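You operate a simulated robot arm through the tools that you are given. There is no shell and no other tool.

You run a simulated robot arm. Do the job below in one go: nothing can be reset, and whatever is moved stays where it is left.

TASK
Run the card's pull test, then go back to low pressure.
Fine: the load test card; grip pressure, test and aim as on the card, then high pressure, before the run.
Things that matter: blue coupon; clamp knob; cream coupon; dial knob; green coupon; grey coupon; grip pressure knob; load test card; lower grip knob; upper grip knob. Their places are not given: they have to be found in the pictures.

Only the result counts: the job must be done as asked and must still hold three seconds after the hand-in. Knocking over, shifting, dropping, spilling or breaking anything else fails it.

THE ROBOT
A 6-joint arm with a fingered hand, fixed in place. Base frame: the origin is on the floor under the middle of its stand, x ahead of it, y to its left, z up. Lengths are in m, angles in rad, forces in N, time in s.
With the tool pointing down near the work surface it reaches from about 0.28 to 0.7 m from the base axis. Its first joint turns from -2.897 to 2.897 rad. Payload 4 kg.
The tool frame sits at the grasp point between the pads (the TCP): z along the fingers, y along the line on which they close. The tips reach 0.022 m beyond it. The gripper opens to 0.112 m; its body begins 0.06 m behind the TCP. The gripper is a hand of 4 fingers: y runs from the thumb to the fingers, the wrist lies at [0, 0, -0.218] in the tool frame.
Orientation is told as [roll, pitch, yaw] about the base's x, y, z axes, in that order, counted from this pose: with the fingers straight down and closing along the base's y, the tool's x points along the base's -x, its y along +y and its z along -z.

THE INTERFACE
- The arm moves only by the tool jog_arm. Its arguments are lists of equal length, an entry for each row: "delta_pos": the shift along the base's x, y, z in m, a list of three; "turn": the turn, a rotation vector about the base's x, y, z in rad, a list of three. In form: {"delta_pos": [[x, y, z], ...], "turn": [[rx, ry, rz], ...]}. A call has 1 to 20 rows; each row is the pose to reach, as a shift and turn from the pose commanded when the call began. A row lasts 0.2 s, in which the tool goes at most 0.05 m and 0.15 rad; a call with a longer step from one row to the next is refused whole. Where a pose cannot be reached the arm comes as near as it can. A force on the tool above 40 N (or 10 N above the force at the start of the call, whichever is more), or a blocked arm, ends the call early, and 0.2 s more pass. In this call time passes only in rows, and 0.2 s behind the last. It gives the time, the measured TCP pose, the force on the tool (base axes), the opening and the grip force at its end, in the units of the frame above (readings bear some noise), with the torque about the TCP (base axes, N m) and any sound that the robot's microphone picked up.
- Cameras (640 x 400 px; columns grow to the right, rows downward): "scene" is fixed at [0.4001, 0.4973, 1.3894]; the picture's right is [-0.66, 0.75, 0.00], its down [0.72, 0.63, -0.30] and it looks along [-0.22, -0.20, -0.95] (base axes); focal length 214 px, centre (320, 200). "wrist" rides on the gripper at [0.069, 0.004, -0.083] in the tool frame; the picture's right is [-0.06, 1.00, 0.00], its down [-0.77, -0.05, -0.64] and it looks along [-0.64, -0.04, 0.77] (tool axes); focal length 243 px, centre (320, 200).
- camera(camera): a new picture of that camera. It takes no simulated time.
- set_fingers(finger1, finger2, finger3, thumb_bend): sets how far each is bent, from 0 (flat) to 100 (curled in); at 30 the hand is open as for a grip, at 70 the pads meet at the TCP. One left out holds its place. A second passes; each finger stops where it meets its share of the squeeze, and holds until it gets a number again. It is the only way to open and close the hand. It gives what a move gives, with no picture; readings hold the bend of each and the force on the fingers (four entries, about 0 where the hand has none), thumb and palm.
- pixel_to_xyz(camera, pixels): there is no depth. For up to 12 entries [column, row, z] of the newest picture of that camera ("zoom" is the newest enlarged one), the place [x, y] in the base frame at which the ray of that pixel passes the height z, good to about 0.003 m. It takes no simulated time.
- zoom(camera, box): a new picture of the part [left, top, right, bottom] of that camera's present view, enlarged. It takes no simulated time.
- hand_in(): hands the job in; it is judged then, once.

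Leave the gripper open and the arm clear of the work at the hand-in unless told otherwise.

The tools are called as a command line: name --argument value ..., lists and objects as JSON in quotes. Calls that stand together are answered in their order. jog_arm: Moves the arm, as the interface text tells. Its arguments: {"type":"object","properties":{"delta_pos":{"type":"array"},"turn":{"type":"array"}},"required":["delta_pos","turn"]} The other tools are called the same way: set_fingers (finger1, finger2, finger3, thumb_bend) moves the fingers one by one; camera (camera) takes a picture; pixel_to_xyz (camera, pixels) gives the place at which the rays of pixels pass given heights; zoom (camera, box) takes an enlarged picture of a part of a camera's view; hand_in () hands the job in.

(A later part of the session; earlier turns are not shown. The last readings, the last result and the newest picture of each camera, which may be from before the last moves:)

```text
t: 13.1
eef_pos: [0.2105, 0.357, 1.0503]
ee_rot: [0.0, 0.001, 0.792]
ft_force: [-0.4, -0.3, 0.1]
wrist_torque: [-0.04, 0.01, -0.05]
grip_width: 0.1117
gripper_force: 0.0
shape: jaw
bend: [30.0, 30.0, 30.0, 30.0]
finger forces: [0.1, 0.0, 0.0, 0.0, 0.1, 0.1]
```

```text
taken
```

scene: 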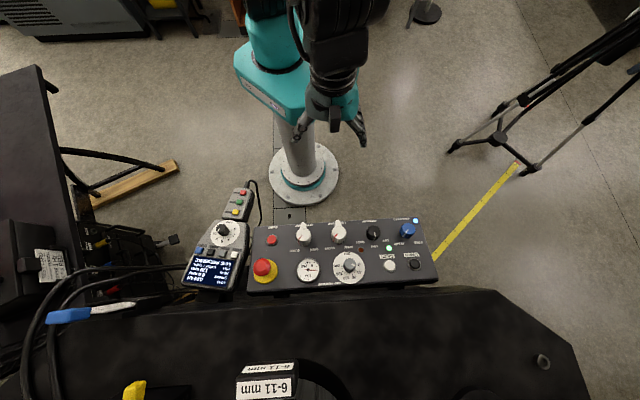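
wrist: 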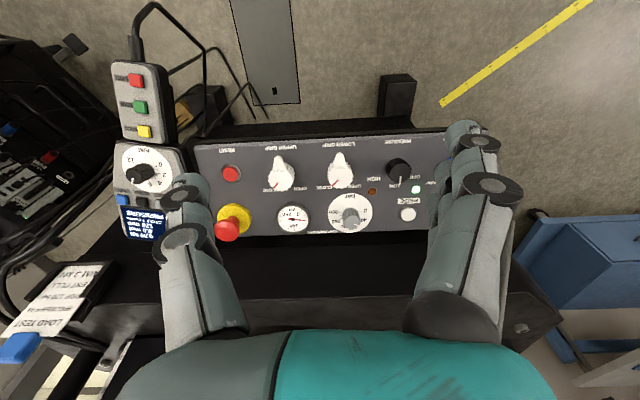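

The panel rows now lie level in the wrist view. I zoom for details of knobs and buttons.

zoom --camera "wrist" --box '[240, 120, 440, 245]'

zoom --camera "wrist" --box '[90, 50, 250, 250]'

zoom --camera "scene" --box '[260, 40, 400, 160]'

```text
3.20 times, centred on (340, 182) of wrist
```

zoom: 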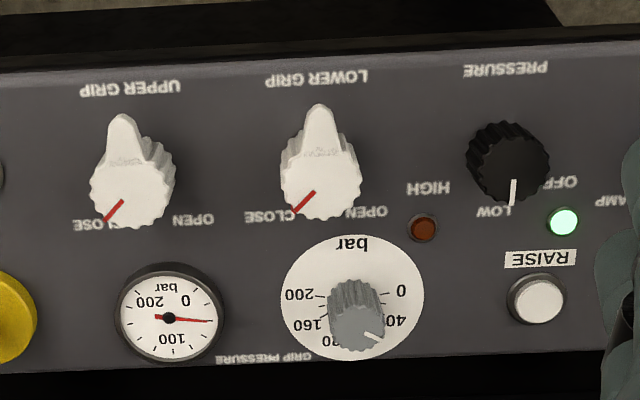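

```text
2.00 times, centred on (170, 150) of wrist
```

zoom: 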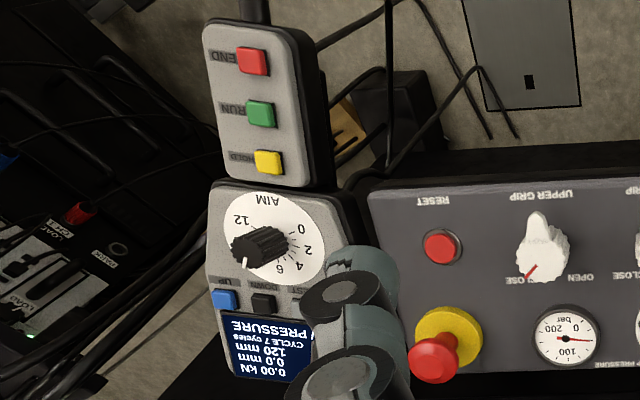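

```text
3.33 times, centred on (330, 100) of scene
```

zoom: 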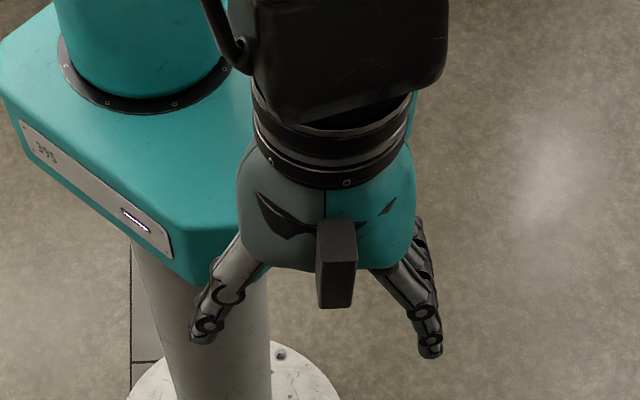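

I will triangulate flush features from this closer view at z=0.75 and 0.85 with both cameras.

pixel_to_xyz --camera "wrist" --pixels '[[350, 212.8, 0.75], [350, 212.8, 0.85], [292.5, 219.4, 0.75], [292.5, 219.4, 0.85], [372.5, 191.25, 0.75], [372.5, 191.25, 0.85], [416.25, 189.4, 0.75], [416.25, 189.4, 0.85], [408.1, 213.4, 0.75], [408.1, 213.4, 0.85], [230.5, 174, 0.75], [230.5, 174, 0.85]]'

pixel_to_xyz --camera "scene" --pixels '[[348.75, 267.5, 0.75], [348.75, 267.5, 0.85], [308.1, 269.7, 0.75], [308.1, 269.7, 0.85], [360.9, 250, 0.75], [360.9, 250, 0.85], [389.1, 247.8, 0.75], [389.1, 247.8, 0.85], [389.7, 265.6, 0.75], [389.7, 265.6, 0.85], [271.9, 240, 0.75], [271.9, 240, 0.85]]'

pixel_to_xyz --camera "wrist" --pixels '[[136, 81, 0.75], [136, 81, 0.85], [139.5, 107, 0.75], [139.5, 107, 0.85], [143.5, 131, 0.75], [143.5, 131, 0.85], [147.5, 169, 0.75], [147.5, 169, 0.85], [122.5, 199.5, 0.75], [122.5, 199.5, 0.85], [141.5, 201.5, 0.75], [141.5, 201.5, 0.85]]'

pixel_to_xyz --camera "scene" --pixels '[[243.05, 192.8, 0.75], [243.05, 192.8, 0.85], [239.5, 202.2, 0.75], [239.5, 202.2, 0.85], [235.6, 211.9, 0.75], [235.6, 211.9, 0.85], [225.2, 233.05, 0.75], [225.2, 233.05, 0.85], [199.2, 250.3, 0.75], [199.2, 250.3, 0.85], [210.9, 251.6, 0.75], [210.9, 251.6, 0.85]]'

```text
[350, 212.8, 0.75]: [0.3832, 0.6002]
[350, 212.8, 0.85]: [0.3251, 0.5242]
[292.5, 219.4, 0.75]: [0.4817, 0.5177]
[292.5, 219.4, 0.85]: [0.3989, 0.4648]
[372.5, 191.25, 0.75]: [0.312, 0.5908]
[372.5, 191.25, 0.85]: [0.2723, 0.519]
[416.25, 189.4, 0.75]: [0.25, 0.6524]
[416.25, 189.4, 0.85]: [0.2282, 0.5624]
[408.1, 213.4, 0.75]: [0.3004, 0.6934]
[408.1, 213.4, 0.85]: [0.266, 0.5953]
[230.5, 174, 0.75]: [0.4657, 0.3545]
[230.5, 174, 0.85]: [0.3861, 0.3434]
```

```text
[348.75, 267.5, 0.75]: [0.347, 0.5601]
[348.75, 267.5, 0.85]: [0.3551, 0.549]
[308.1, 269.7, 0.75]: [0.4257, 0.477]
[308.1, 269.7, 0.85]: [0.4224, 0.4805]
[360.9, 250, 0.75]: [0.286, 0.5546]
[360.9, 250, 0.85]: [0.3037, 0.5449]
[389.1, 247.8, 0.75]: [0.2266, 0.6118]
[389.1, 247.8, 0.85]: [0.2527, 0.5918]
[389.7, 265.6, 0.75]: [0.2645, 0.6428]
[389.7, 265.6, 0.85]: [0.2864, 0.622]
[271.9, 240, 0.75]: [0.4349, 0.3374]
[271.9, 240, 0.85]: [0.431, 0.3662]
```

```text
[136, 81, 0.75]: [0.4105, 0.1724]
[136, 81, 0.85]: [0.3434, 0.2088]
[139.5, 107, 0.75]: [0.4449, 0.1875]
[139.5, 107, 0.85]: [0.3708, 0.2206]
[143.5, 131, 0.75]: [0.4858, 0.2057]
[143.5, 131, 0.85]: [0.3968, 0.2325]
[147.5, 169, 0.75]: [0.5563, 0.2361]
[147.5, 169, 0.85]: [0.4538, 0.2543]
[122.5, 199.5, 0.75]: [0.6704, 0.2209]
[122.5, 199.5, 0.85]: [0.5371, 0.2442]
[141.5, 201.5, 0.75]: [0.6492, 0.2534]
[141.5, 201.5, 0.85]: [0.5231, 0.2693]
```

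```text
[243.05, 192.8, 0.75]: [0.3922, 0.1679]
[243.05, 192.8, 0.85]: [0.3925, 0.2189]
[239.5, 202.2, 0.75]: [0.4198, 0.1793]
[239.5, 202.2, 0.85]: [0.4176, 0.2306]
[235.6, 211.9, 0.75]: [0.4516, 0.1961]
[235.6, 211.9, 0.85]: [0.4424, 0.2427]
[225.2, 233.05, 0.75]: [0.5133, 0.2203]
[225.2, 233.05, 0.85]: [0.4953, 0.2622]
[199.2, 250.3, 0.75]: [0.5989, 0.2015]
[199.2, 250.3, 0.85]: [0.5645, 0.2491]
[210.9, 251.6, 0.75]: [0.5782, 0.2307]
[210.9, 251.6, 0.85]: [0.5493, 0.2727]
```

Panel yaw is about 0.77 rad and its tilt about 15 degrees; the handset is at heading about 0.55 rad. I need the machine table's top height, to keep the hand clear, so I triangulate its screw and corner.

pixel_to_xyz --camera "wrist" --pixels '[[520, 328, 0.85], [520, 328, 0.95], [520, 328, 1.05], [562, 318, 0.85], [562, 318, 0.95], [300, 300, 0.85], [300, 300, 0.95]]'

pixel_to_xyz --camera "scene" --pixels '[[543, 362, 0.85], [543, 362, 0.95], [543, 362, 1.05], [497, 290, 0.85], [497, 290, 0.95], [340, 291, 0.85], [340, 291, 0.95], [340, 291, 1.0]]'

zoom --camera "wrist" --box '[200, 200, 600, 400]'

```text
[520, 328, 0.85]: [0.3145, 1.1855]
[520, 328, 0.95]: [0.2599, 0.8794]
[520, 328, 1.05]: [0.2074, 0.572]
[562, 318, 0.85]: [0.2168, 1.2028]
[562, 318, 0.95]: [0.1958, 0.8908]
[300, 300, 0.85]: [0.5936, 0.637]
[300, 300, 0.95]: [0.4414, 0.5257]
```

```text
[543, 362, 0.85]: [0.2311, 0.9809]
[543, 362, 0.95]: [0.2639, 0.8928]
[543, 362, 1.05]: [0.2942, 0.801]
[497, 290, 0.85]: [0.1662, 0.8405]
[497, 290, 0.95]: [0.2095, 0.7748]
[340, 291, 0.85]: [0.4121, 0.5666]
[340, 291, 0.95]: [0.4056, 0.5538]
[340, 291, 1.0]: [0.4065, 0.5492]
```

```text
1.60 times, centred on (400, 300) of wrist
```

zoom: 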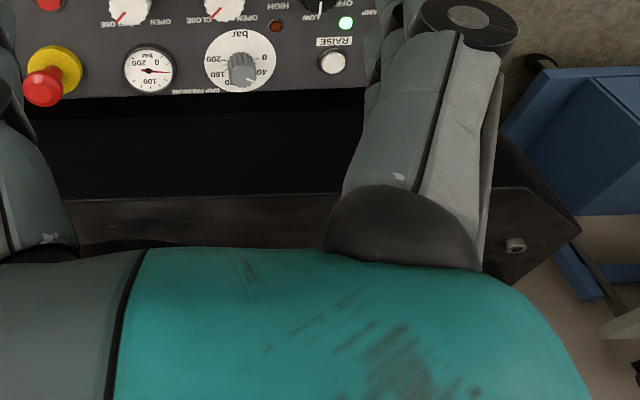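

The table top is at z≈0.945 with its front edge 4 cm past the dial, so clearance matters. I will learn the hand's shape in free air: close to 60 first.

set_fingers --finger1 60 --finger2 60 --finger3 60 --thumb_bend 60

zoom --camera "scene" --box '[260, 40, 420, 160]'

camera --camera "wrist"

```text
t: 14.1
eef_pos: [0.2119, 0.3573, 1.0522]
ee_rot: [0.002, 0.002, 0.793]
ft_force: [-0.2, -0.3, -0.4]
wrist_torque: [0.01, 0.0, -0.01]
grip_width: 0.0318
gripper_force: 0.1
shape: fingers
bend: [60.0, 60.0, 60.0, 60.0]
finger forces: [0.0, 0.0, 0.0, 0.1, 0.0, 0.0]
```

```text
3.33 times, centred on (340, 100) of scene
```

zoom: 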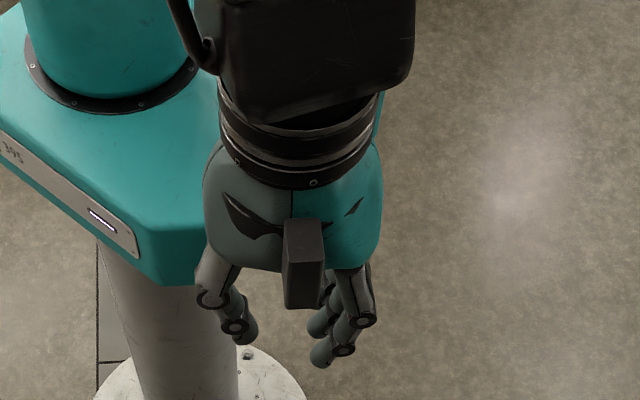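

```text
taken
```

wrist: 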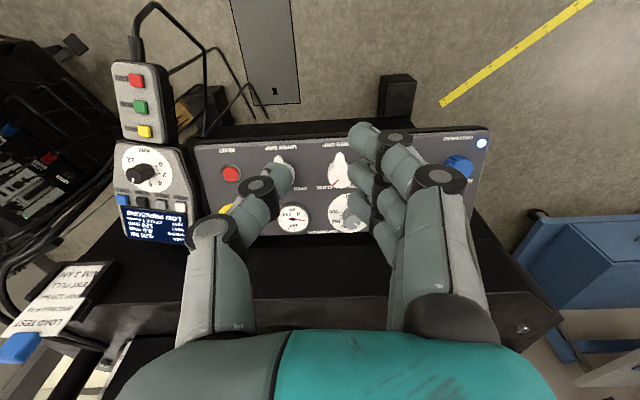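

At bend 60 the opening is 0.032 m. I zoom on the fingers in the wrist view to see where each tip sits.

zoom --camera "wrist" --box '[180, 100, 500, 300]'

set_fingers --finger1 100 --finger2 60 --finger3 100 --thumb_bend 100

zoom --camera "wrist" --box '[180, 100, 500, 300]'

zoom --camera "scene" --box '[260, 40, 420, 160]'

```text
2.00 times, centred on (340, 200) of wrist
```

zoom: 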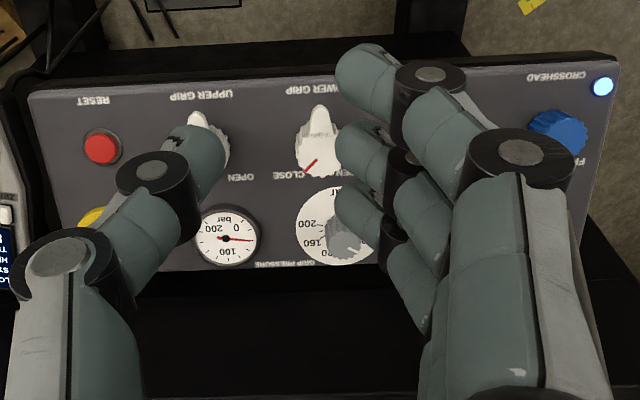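

```text
t: 15.1
eef_pos: [0.2125, 0.3579, 1.0514]
ee_rot: [0.002, 0.003, 0.791]
ft_force: [-0.5, 0.4, 0.4]
wrist_torque: [0.0, -0.01, 0.03]
grip_width: 0.0299
gripper_force: 0.1
shape: fingers
bend: [100.0, 59.0, 100.0, 99.0]
finger forces: [0.0, 0.0, 0.0, 0.0, 0.1, 0.1]
```

```text
2.00 times, centred on (340, 200) of wrist
```

zoom: 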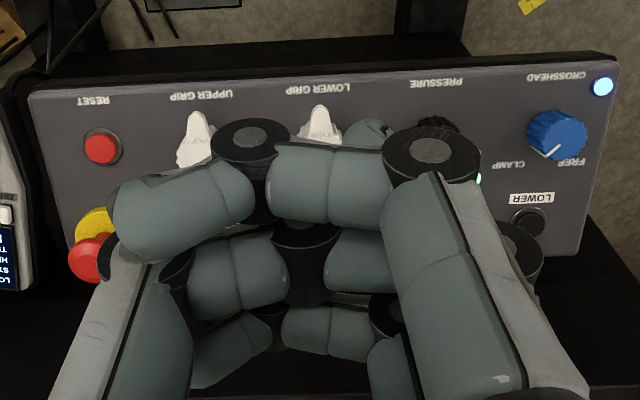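

```text
3.33 times, centred on (340, 100) of scene
```

zoom: 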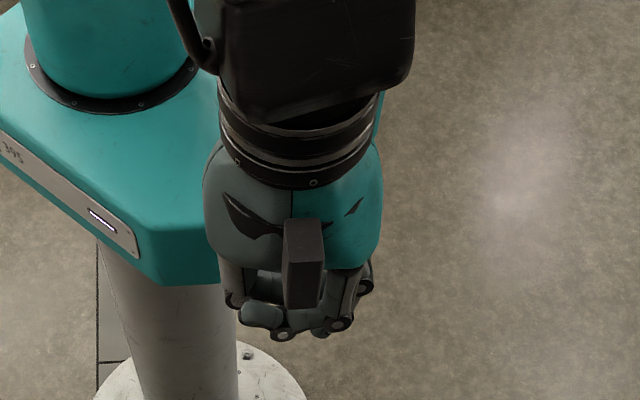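

Curled fingers stay short, but knuckles protrude about as far as the tips. I will reopen the hand to 30 and take sharper zooms of the dial knobs from both cameras to fix their centres.

set_fingers --finger1 30 --finger2 30 --finger3 30 --thumb_bend 30

zoom --camera "scene" --box '[325, 245, 375, 290]'

zoom --camera "wrist" --box '[320, 180, 390, 240]'

zoom --camera "scene" --box '[200, 215, 250, 260]'

zoom --camera "scene" --box '[355, 215, 425, 255]'

zoom --camera "scene" --box '[285, 250, 335, 290]'

```text
t: 16.1
eef_pos: [0.2119, 0.3576, 1.0512]
ee_rot: [0.003, 0.002, 0.792]
ft_force: [-0.7, 0.7, -0.1]
wrist_torque: [0.0, 0.0, 0.0]
grip_width: 0.1125
gripper_force: 0.0
shape: fingers
bend: [30.0, 30.0, 30.0, 30.0]
finger forces: [0.1, 0.0, 0.1, 0.1, 0.1, 0.0]
```

```text
8.89 times, centred on (350, 268) of scene
```

zoom: 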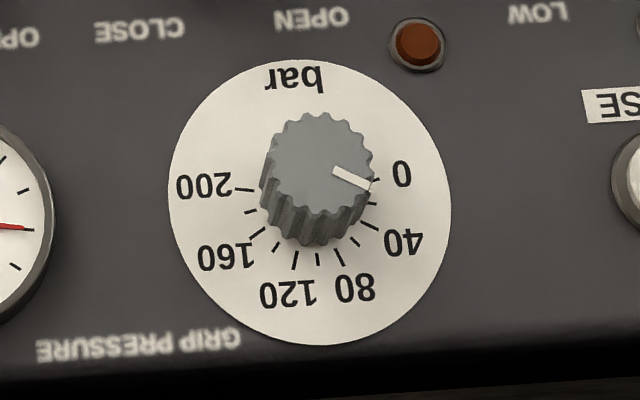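

```text
6.67 times, centred on (355, 210) of wrist
```

zoom: 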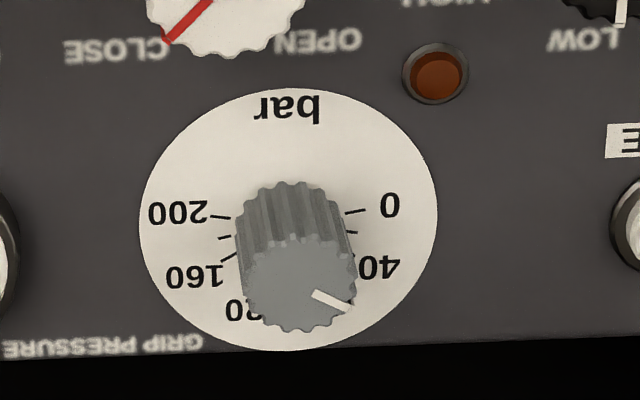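

```text
8.89 times, centred on (225, 238) of scene
```

zoom: 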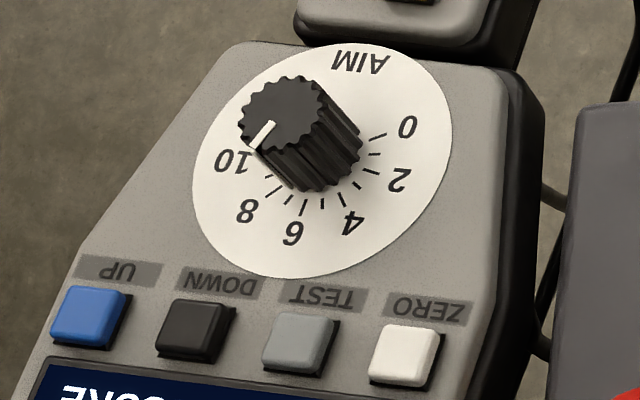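

```text
9.14 times, centred on (390, 235) of scene
```

zoom: 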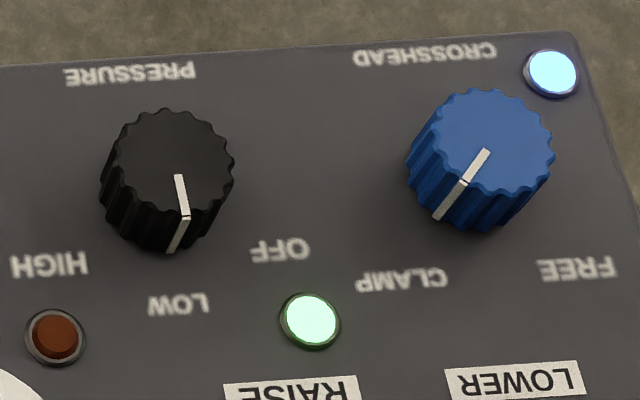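

```text
10.00 times, centred on (310, 270) of scene
```

zoom: 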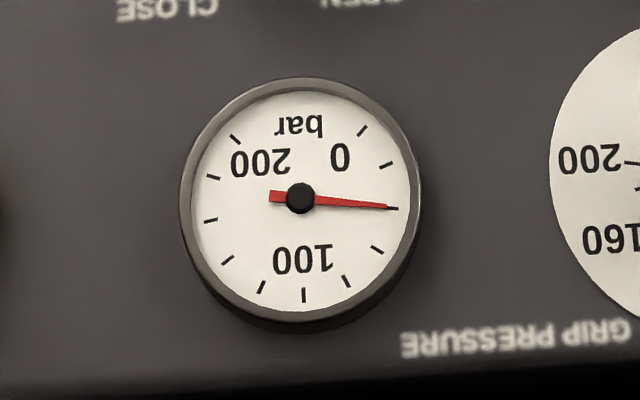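

The gauge needle reads exactly 40 bar, matching the dial pointer at 40. The AIM pointer is at 7 (matches "CYCLE 7 cycles"). Dial scale is about 1.03° per bar. I triangulate the knob tops: grip pressure knob scene (349.8,263.3), wrist (352,223.8).

pixel_to_xyz --camera "wrist" --pixels '[[352, 223.8, 0.8], [352, 223.8, 0.9]]'

camera --camera "scene"

pixel_to_xyz --camera "scene" --pixels '[[349.8, 263.3, 0.8], [349.8, 263.3, 0.9], [373.4, 230.4, 0.8], [373.4, 230.4, 0.9], [408, 227.9, 0.8], [408, 227.9, 0.9], [220.8, 227.6, 0.8], [220.8, 227.6, 0.9], [222.75, 253.25, 0.8], [222.75, 253.25, 0.85]]'

zoom --camera "wrist" --box '[360, 140, 430, 200]'

zoom --camera "wrist" --box '[100, 130, 190, 220]'

```text
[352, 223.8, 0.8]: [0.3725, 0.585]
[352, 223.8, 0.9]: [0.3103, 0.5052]
```

```text
taken
```

scene: 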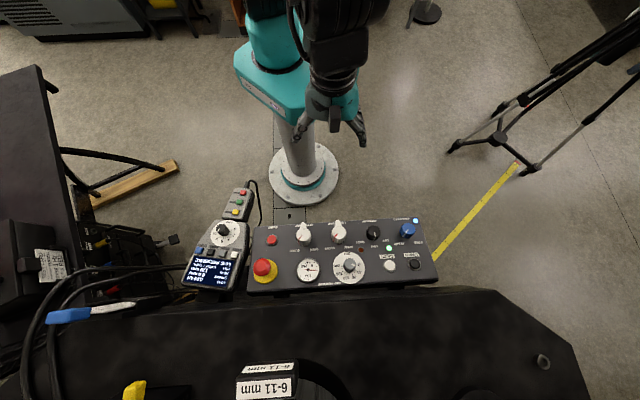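

```text
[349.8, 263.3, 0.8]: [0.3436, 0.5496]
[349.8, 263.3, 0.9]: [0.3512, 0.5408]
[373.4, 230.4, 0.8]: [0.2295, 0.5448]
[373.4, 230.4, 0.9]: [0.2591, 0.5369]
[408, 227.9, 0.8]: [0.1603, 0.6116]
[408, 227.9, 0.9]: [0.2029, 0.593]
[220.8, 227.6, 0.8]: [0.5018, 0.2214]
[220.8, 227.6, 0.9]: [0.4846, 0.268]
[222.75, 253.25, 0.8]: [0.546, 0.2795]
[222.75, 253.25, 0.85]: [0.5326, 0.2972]
```

```text
6.67 times, centred on (395, 170) of wrist
```

zoom: 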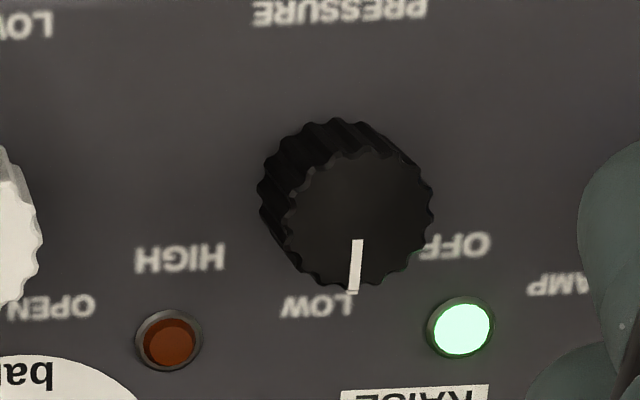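

```text
4.44 times, centred on (145, 175) of wrist
```

zoom: 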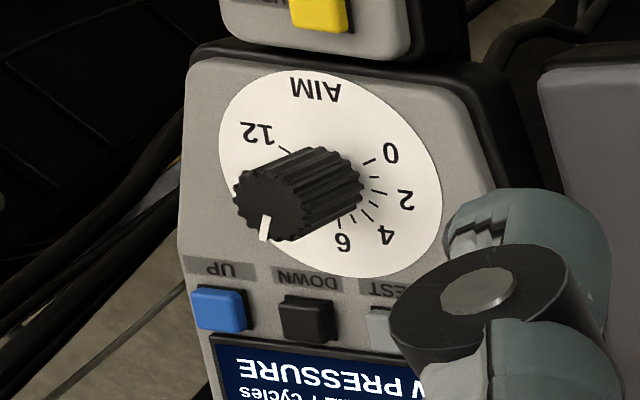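

The grip pressure knob top is at (0.347, 0.546, 0.846) and about 0.037 tall. I will move to a pre-grasp spot 12 cm off it with the hand leaned 25° back, then narrow the fingers.

jog_arm --delta_pos '[[0.02, 0.031, -0.01], [0.04, 0.062, -0.03], [0.06, 0.093, -0.05], [0.08, 0.124, -0.075], [0.1, 0.154, -0.1]]' --turn '[[0.0606, -0.0627, 0], [0.1212, -0.1254, 0], [0.1818, -0.1881, 0], [0.2424, -0.2508, 0], [0.303, -0.3135, 0]]'

jog_arm --delta_pos '[[0, 0, 0], [0, 0, 0]]' --turn '[[-0.028, -0.027, 0.145], [-0.056, -0.054, 0.29]]'

set_fingers --finger1 45 --finger2 45 --finger3 45 --thumb_bend 45

camera --camera "wrist"

camera --camera "scene"

```text
t: 17.3
eef_pos: [0.3143, 0.5148, 0.9536]
ee_rot: [-0.011, -0.435, 0.794]
ft_force: [0.5, -0.2, 0.2]
wrist_torque: [0.0, 0.0, 0.0]
grip_width: 0.1124
gripper_force: 0.0
shape: fingers
bend: [30.0, 30.0, 30.0, 30.0]
finger forces: [0.0, 0.1, 0.1, 0.0, 0.0, 0.0]
```

```text
t: 17.9
eef_pos: [0.313, 0.5138, 0.9538]
ee_rot: [-0.094, -0.421, 1.119]
ft_force: [0.4, 0.5, -0.2]
wrist_torque: [0.02, -0.02, 0.0]
grip_width: 0.1127
gripper_force: 0.0
shape: fingers
bend: [30.0, 30.0, 30.0, 30.0]
finger forces: [0.0, 0.0, 0.1, 0.0, 0.0, 0.1]
```

```text
t: 18.9
eef_pos: [0.3121, 0.5128, 0.954]
ee_rot: [-0.094, -0.42, 1.118]
ft_force: [-0.1, -0.3, -0.5]
wrist_torque: [-0.01, 0.02, -0.02]
grip_width: 0.0723
gripper_force: 0.0
shape: fingers
bend: [45.0, 45.0, 45.0, 45.0]
finger forces: [0.0, 0.0, 0.1, 0.0, 0.1, 0.0]
```

```text
taken
```

wrist: 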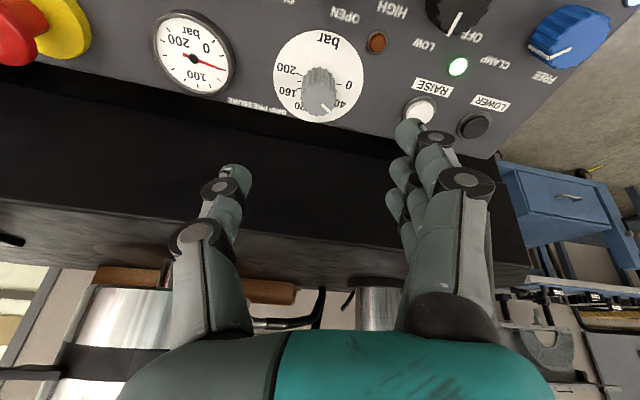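

```text
taken
```

scene: 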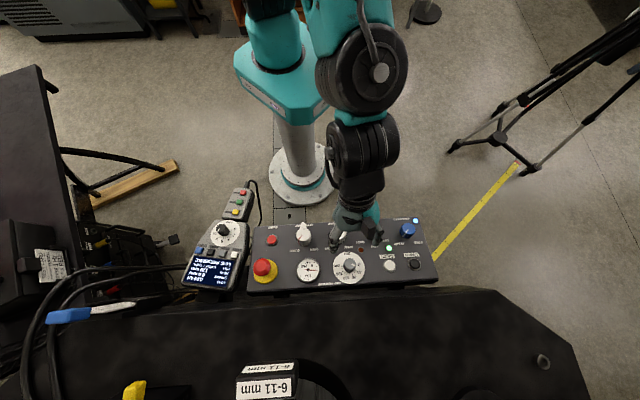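

The knob lies straight ahead in the wrist view at (320,100). I will advance to 6 cm short of the grasp and check alignment.

jog_arm --delta_pos '[[0.01, 0.007, -0.032], [0.0201, 0.0142, -0.0633]]' --turn '[[0, 0, 0], [0, 0, 0]]'

camera --camera "wrist"

zoom --camera "scene" --box '[280, 170, 440, 290]'

```text
t: 19.5
eef_pos: [0.3344, 0.5259, 0.8886]
ee_rot: [-0.095, -0.421, 1.119]
ft_force: [0.7, 0.2, 0.3]
wrist_torque: [-0.05, -0.02, 0.02]
grip_width: 0.0722
gripper_force: 0.1
shape: fingers
bend: [45.0, 45.0, 45.0, 45.0]
finger forces: [0.0, 0.0, 0.1, 0.1, 0.0, 0.1]
```

```text
taken
```

wrist: 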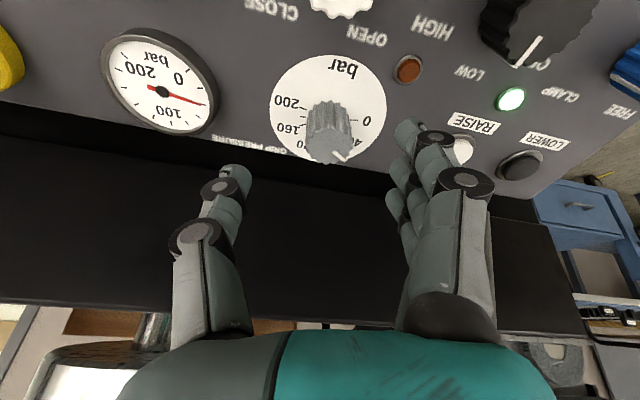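

```text
3.33 times, centred on (360, 230) of scene
```

zoom: 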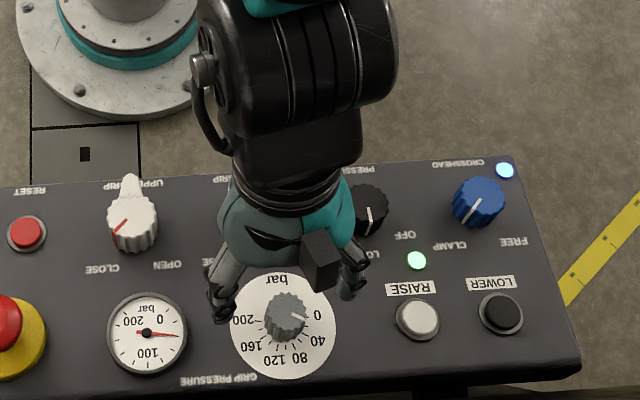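

The knob top appears about 10 px right of the image centre. I zoom to measure it well.

zoom --camera "wrist" --box '[270, 80, 390, 180]'

pixel_to_xyz --camera "wrist" --pixels '[[330, 151, 0.8456], [320, 200, 0.8886], [320, 147, 0.8456]]'

```text
4.00 times, centred on (330, 130) of wrist
```

zoom: 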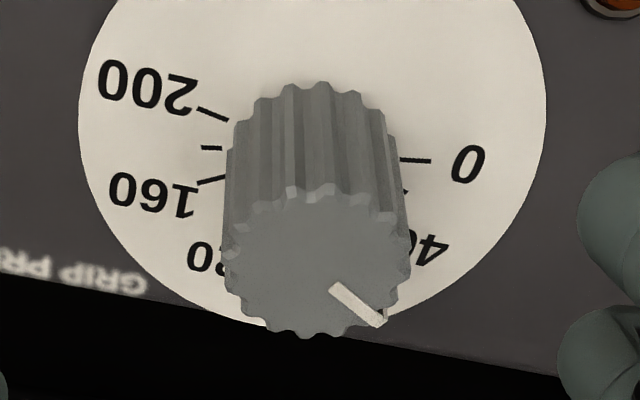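

```text
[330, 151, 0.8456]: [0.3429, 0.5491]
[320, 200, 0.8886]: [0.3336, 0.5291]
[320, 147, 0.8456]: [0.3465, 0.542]
```

The knob top centre is at (329.5,145.5), so I shift about 6 mm toward the finger side and advance most of the way.

jog_arm --delta_pos '[[-0.003, 0.004, -0.018], [0.0, 0.0096, -0.034]]' --turn '[[0, 0, 0], [0, 0, 0]]'

camera --camera "wrist"

zoom --camera "scene" --box '[300, 210, 420, 300]'

```text
t: 20.1
eef_pos: [0.3342, 0.5357, 0.8569]
ee_rot: [-0.095, -0.418, 1.119]
ft_force: [0.7, -0.4, 1.4]
wrist_torque: [0.03, -0.04, 0.0]
grip_width: 0.0723
gripper_force: 0.2
shape: fingers
bend: [45.0, 45.0, 45.0, 45.0]
finger forces: [0.0, 0.1, 0.1, 0.0, 0.0, 0.0]
```

```text
taken
```

wrist: 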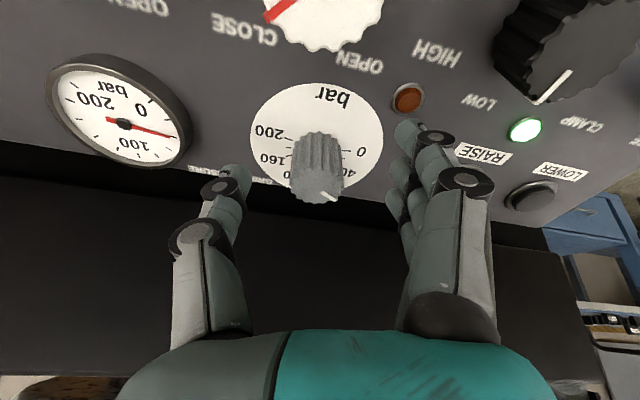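

```text
4.44 times, centred on (360, 255) of scene
```

zoom: 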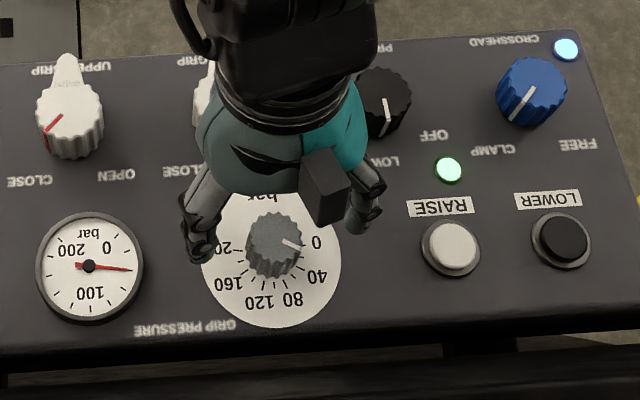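

Well aligned (knob at about (317,187)). I advance the last 2 cm, then close the fingers on the knob.

jog_arm --delta_pos '[[0.003, 0.0036, -0.01], [0.0055, 0.0068, -0.019]]' --turn '[[0, 0, 0], [0, 0, 0]]'

camera --camera "wrist"

zoom --camera "scene" --box '[300, 210, 420, 300]'

```text
t: 20.7
eef_pos: [0.3376, 0.5418, 0.8396]
ee_rot: [-0.094, -0.418, 1.119]
ft_force: [0.6, 0.3, -1.0]
wrist_torque: [0.0, 0.03, 0.01]
grip_width: 0.0725
gripper_force: 0.0
shape: fingers
bend: [45.0, 45.0, 45.0, 45.0]
finger forces: [0.1, 0.0, 0.0, 0.0, 0.0, 0.0]
```

```text
taken
```

wrist: 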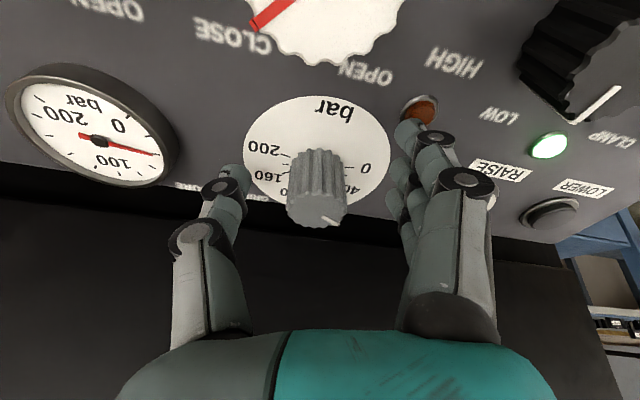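

```text
4.44 times, centred on (360, 255) of scene
```

zoom: 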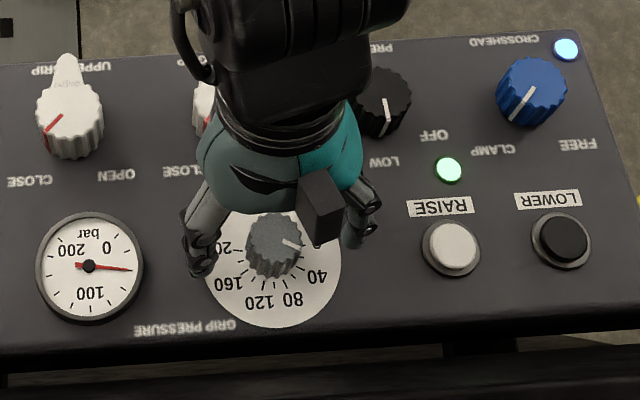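

The knob sits between thumb and middle finger. I close thumb and middle finger on it, keeping the outer fingers a bit open.

set_fingers --finger1 55 --finger2 68 --finger3 55 --thumb_bend 68

camera --camera "wrist"

zoom --camera "scene" --box '[300, 210, 420, 300]'

```text
t: 21.7
eef_pos: [0.3387, 0.5424, 0.8391]
ee_rot: [-0.096, -0.419, 1.119]
ft_force: [5.4, -3.0, -1.8]
wrist_torque: [-0.06, -0.04, -0.05]
grip_width: 0.0369
gripper_force: 5.6
shape: fingers
bend: [55.0, 63.0, 55.0, 64.0]
finger forces: [0.2, 2.7, 0.1, 0.0, 7.5, 0.0]
```

```text
taken
```

wrist: 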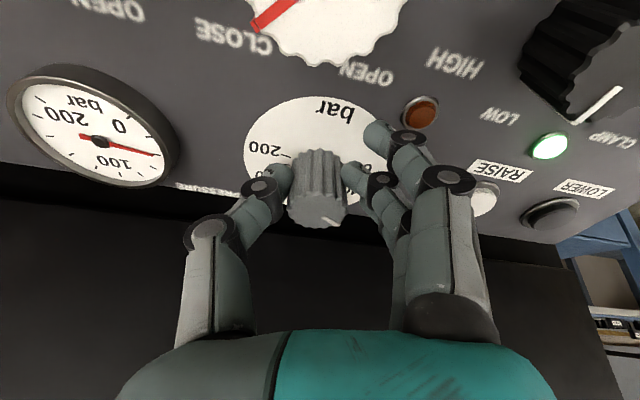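

```text
4.44 times, centred on (360, 255) of scene
```

zoom: 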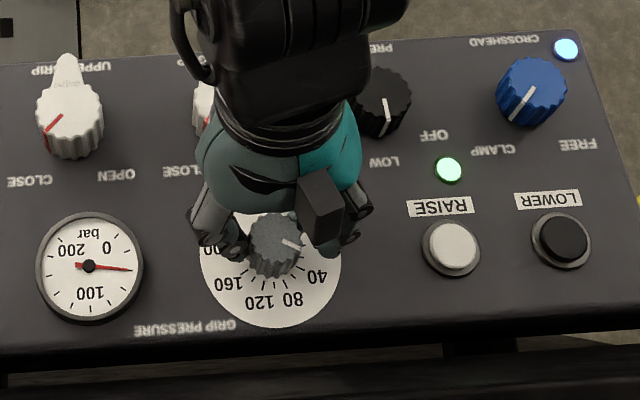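

The pinch holds (thumb 7.5 N, finger 2.7 N). I turn clockwise about the panel normal in small steps by 0.3 rad and check the pointer.

jog_arm --delta_pos '[[0.0005, -0.0003, 0], [0.001, -0.0005, 0], [0.001, -0.0005, 0]]' --turn '[[0.0186, 0.018, -0.0966], [0.0372, 0.036, -0.1932], [0.0558, 0.054, -0.29]]'

zoom --camera "scene" --box '[285, 230, 385, 300]'

camera --camera "wrist"

```text
t: 22.5
eef_pos: [0.3371, 0.5415, 0.8397]
ee_rot: [-0.008, -0.433, 0.794]
ft_force: [-0.2, -1.2, -2.7]
wrist_torque: [0.03, 0.09, 0.01]
grip_width: 0.0354
gripper_force: 4.3
shape: fingers
bend: [55.0, 63.0, 55.0, 65.0]
finger forces: [0.0, 4.9, 0.0, 0.1, 4.7, 0.1]
```

```text
5.71 times, centred on (335, 265) of scene
```

zoom: 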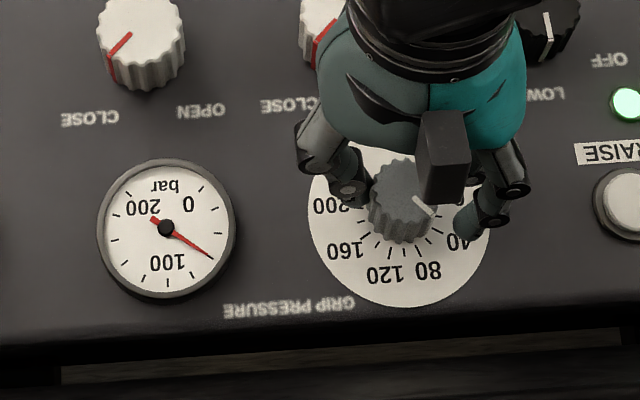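

```text
taken
```

wrist: 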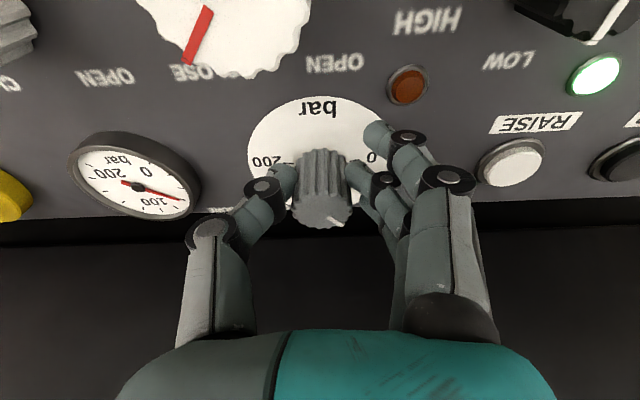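

The gauge moved to about 60 bar and the knob follows the hand. I turn another 0.45 rad clockwise.

jog_arm --delta_pos '[[0, 0, 0], [0, 0, 0], [0, 0, 0], [0, 0, 0]]' --turn '[[0.0214, 0.0207, -0.111], [0.0428, 0.0414, -0.222], [0.0642, 0.0621, -0.333], [0.084, 0.081, -0.435]]'

zoom --camera "scene" --box '[285, 230, 385, 300]'

camera --camera "wrist"

```text
t: 23.5
eef_pos: [0.3377, 0.5421, 0.8391]
ee_rot: [0.116, -0.409, 0.31]
ft_force: [-9.7, 2.2, -3.0]
wrist_torque: [0.06, 0.19, 0.17]
grip_width: 0.0322
gripper_force: 6.3
shape: fingers
bend: [55.0, 61.0, 55.0, 66.0]
finger forces: [0.0, 9.4, 0.0, 0.1, 3.1, 0.0]
```

```text
5.71 times, centred on (335, 265) of scene
```

zoom: 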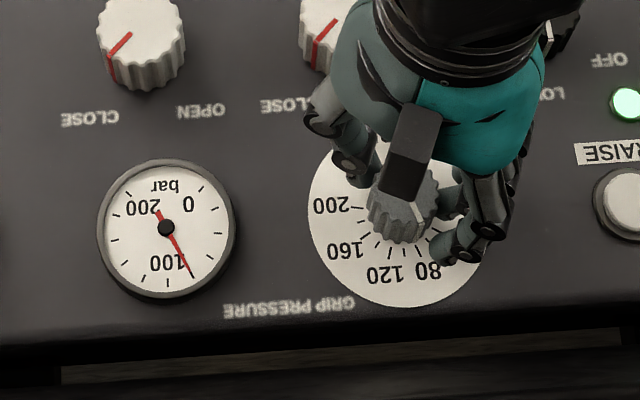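

```text
taken
```

wrist: 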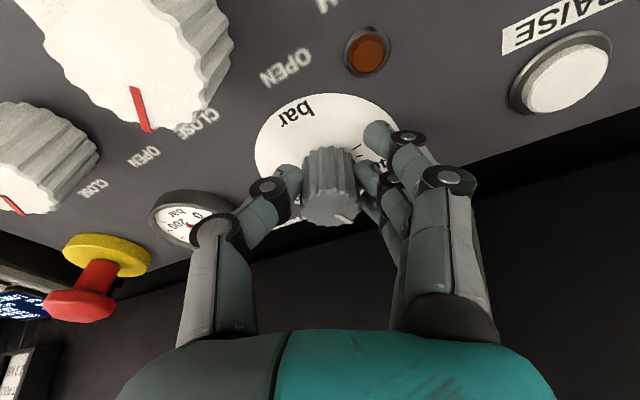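

The gauge is around 80. I open the fingers, rotate the hand back by 0.75 rad, and regrip for the rest. First I zoom the gauge to read it.

zoom --camera "scene" --box '[285, 250, 335, 290]'

set_fingers --finger1 45 --finger2 45 --finger3 45 --thumb_bend 45

zoom --camera "scene" --box '[285, 230, 385, 300]'

camera --camera "wrist"

```text
10.00 times, centred on (310, 270) of scene
```

zoom: 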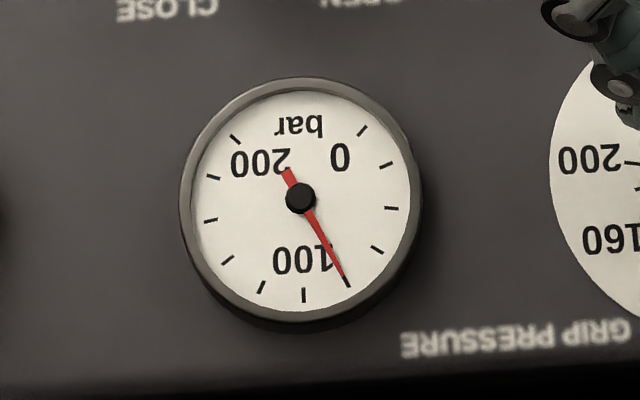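

```text
t: 24.5
eef_pos: [0.3388, 0.5409, 0.8386]
ee_rot: [0.115, -0.41, 0.309]
ft_force: [-0.1, -0.7, 0.3]
wrist_torque: [0.01, 0.0, 0.01]
grip_width: 0.0709
gripper_force: 0.1
shape: fingers
bend: [45.0, 45.0, 45.0, 45.0]
finger forces: [0.1, 0.0, 0.1, 0.0, 0.1, 0.0]
```

```text
5.71 times, centred on (335, 265) of scene
```

zoom: 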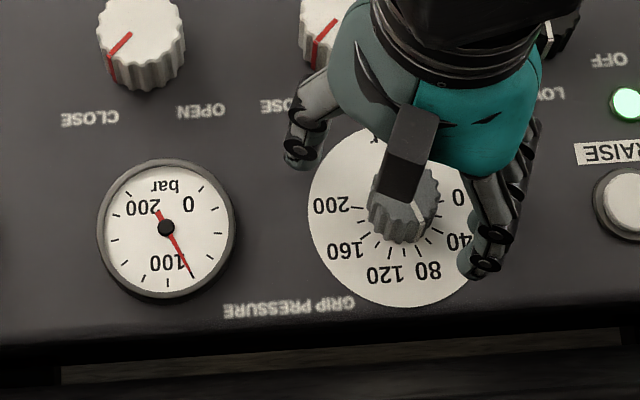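

```text
taken
```

wrist: 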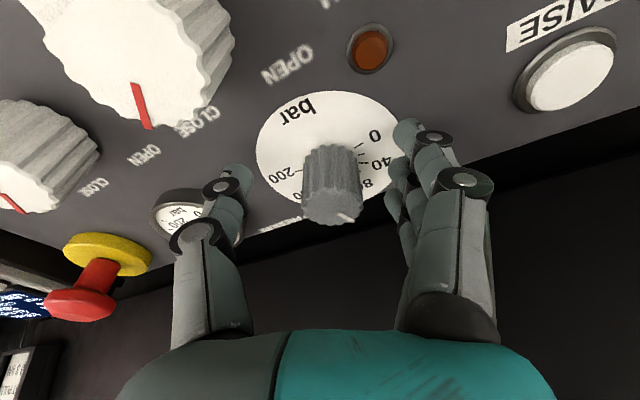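

The gauge reads 80 bar. I check where the knob axis is relative to the TCP before regripping.

zoom --camera "wrist" --box '[270, 130, 400, 240]'

pixel_to_xyz --camera "wrist" --pixels '[[333, 205, 0.8456], [333, 205, 0.84], [320, 200, 0.8386], [320, 150, 0.81]]'

```text
3.64 times, centred on (335, 185) of wrist
```

zoom: 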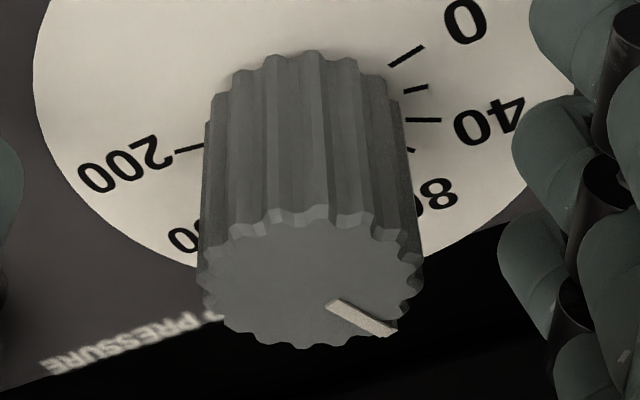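

```text
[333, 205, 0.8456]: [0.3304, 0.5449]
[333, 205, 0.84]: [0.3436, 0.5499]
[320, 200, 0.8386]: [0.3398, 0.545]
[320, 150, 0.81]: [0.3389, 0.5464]
```

The knob axis is about (0.004, 0.005) beyond the TCP. I rotate back 0.75 rad and shift by that amount with fingers open, then look.

jog_arm --delta_pos '[[0.001, 0.001, 0], [0.002, 0.002, 0], [0.003, 0.003, 0], [0.004, 0.004, 0], [0.004, 0.005, 0], [0.004, 0.005, 0]]' --turn '[[-0.0233, -0.0225, 0.1208], [-0.0466, -0.045, 0.2416], [-0.0699, -0.0675, 0.3624], [-0.0932, -0.09, 0.4832], [-0.1165, -0.1125, 0.604], [-0.14, -0.135, 0.7245]]'

camera --camera "wrist"

zoom --camera "scene" --box '[285, 230, 385, 300]'

```text
t: 25.9
eef_pos: [0.3408, 0.5463, 0.8393]
ee_rot: [-0.094, -0.42, 1.12]
ft_force: [-0.5, 0.2, -0.4]
wrist_torque: [-0.05, -0.01, 0.03]
grip_width: 0.071
gripper_force: 0.1
shape: fingers
bend: [45.0, 45.0, 45.0, 45.0]
finger forces: [0.0, 0.0, 0.1, 0.1, 0.0, 0.1]
```

```text
taken
```

wrist: 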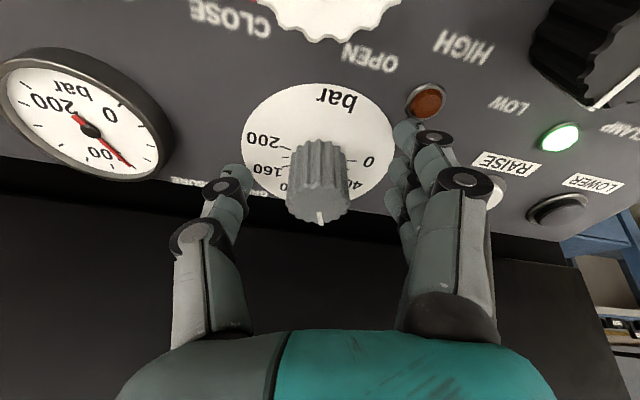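

```text
5.71 times, centred on (335, 265) of scene
```

zoom: 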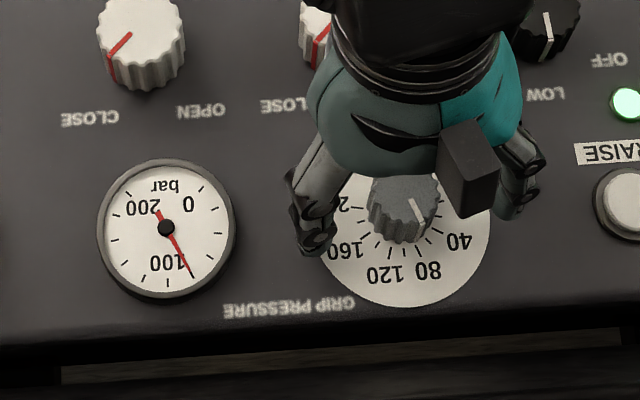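

Knob centred at about (318,205). I close and turn 0.6 rad, then read the gauge.

set_fingers --finger1 55 --finger2 68 --finger3 55 --thumb_bend 68

jog_arm --delta_pos '[[0, 0, 0], [0, 0, 0], [0, 0, 0], [0, 0, 0], [0, 0, 0]]' --turn '[[0.0223, 0.0216, -0.116], [0.0446, 0.0432, -0.232], [0.067, 0.0648, -0.348], [0.0893, 0.0864, -0.464], [0.1116, 0.108, -0.58]]'

zoom --camera "scene" --box '[285, 230, 385, 300]'

zoom --camera "scene" --box '[285, 250, 335, 290]'

```text
t: 26.9
eef_pos: [0.3426, 0.5464, 0.8396]
ee_rot: [-0.094, -0.421, 1.119]
ft_force: [4.4, -1.3, -1.1]
wrist_torque: [0.01, -0.05, 0.0]
grip_width: 0.0376
gripper_force: 5.8
shape: fingers
bend: [55.0, 62.0, 55.0, 63.0]
finger forces: [0.1, 3.7, 0.1, 0.1, 8.2, 0.1]
```

```text
t: 28.1
eef_pos: [0.3417, 0.5473, 0.84]
ee_rot: [0.074, -0.423, 0.468]
ft_force: [-1.7, -0.4, -2.6]
wrist_torque: [0.0, 0.05, 0.05]
grip_width: 0.0361
gripper_force: 5.6
shape: fingers
bend: [55.0, 61.0, 55.0, 64.0]
finger forces: [0.0, 5.9, 0.0, 0.0, 5.5, 0.1]
```

```text
5.71 times, centred on (335, 265) of scene
```

zoom: 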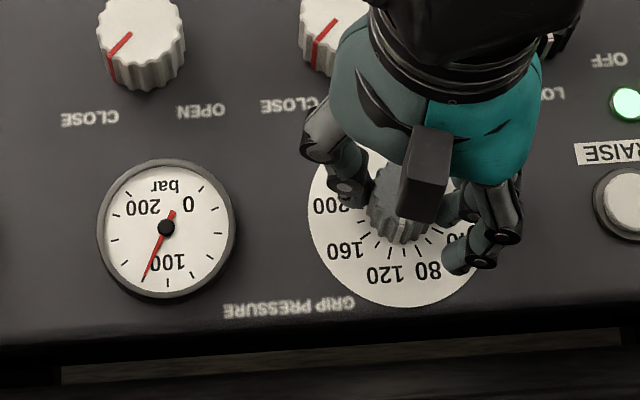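

```text
10.00 times, centred on (310, 270) of scene
```

zoom: 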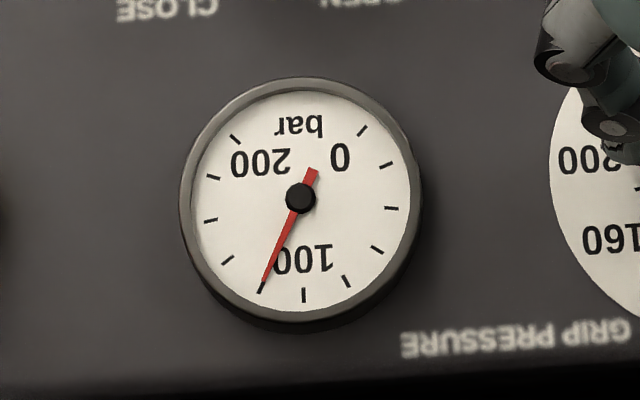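

The gauge now reads 120 bar exactly, suggesting detents. I release the knob and check the pointer.

set_fingers --finger1 45 --finger2 45 --finger3 45 --thumb_bend 45

zoom --camera "scene" --box '[285, 230, 385, 300]'

zoom --camera "wrist" --box '[260, 100, 400, 240]'

```text
t: 29.1
eef_pos: [0.3414, 0.5471, 0.8393]
ee_rot: [0.075, -0.424, 0.468]
ft_force: [1.1, 0.7, -0.2]
wrist_torque: [-0.02, 0.01, 0.02]
grip_width: 0.071
gripper_force: 0.0
shape: fingers
bend: [45.0, 45.0, 45.0, 45.0]
finger forces: [0.0, 0.0, 0.1, 0.1, 0.1, 0.0]
```

```text
5.71 times, centred on (335, 265) of scene
```

zoom: 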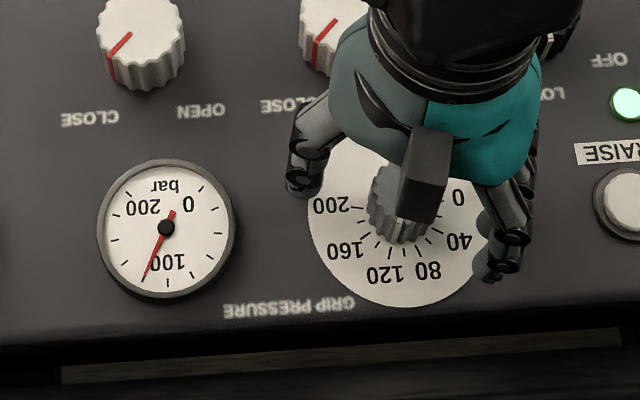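

```text
2.86 times, centred on (330, 170) of wrist
```

zoom: 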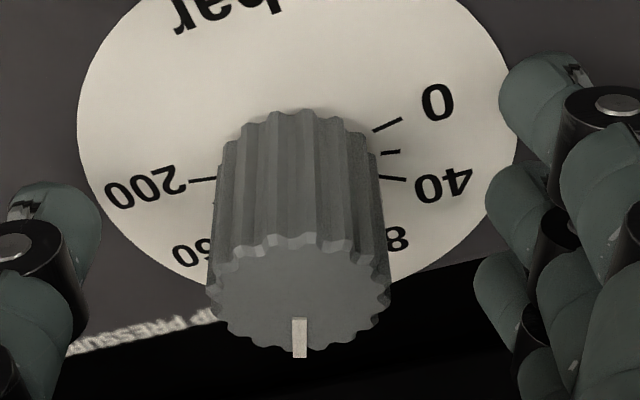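

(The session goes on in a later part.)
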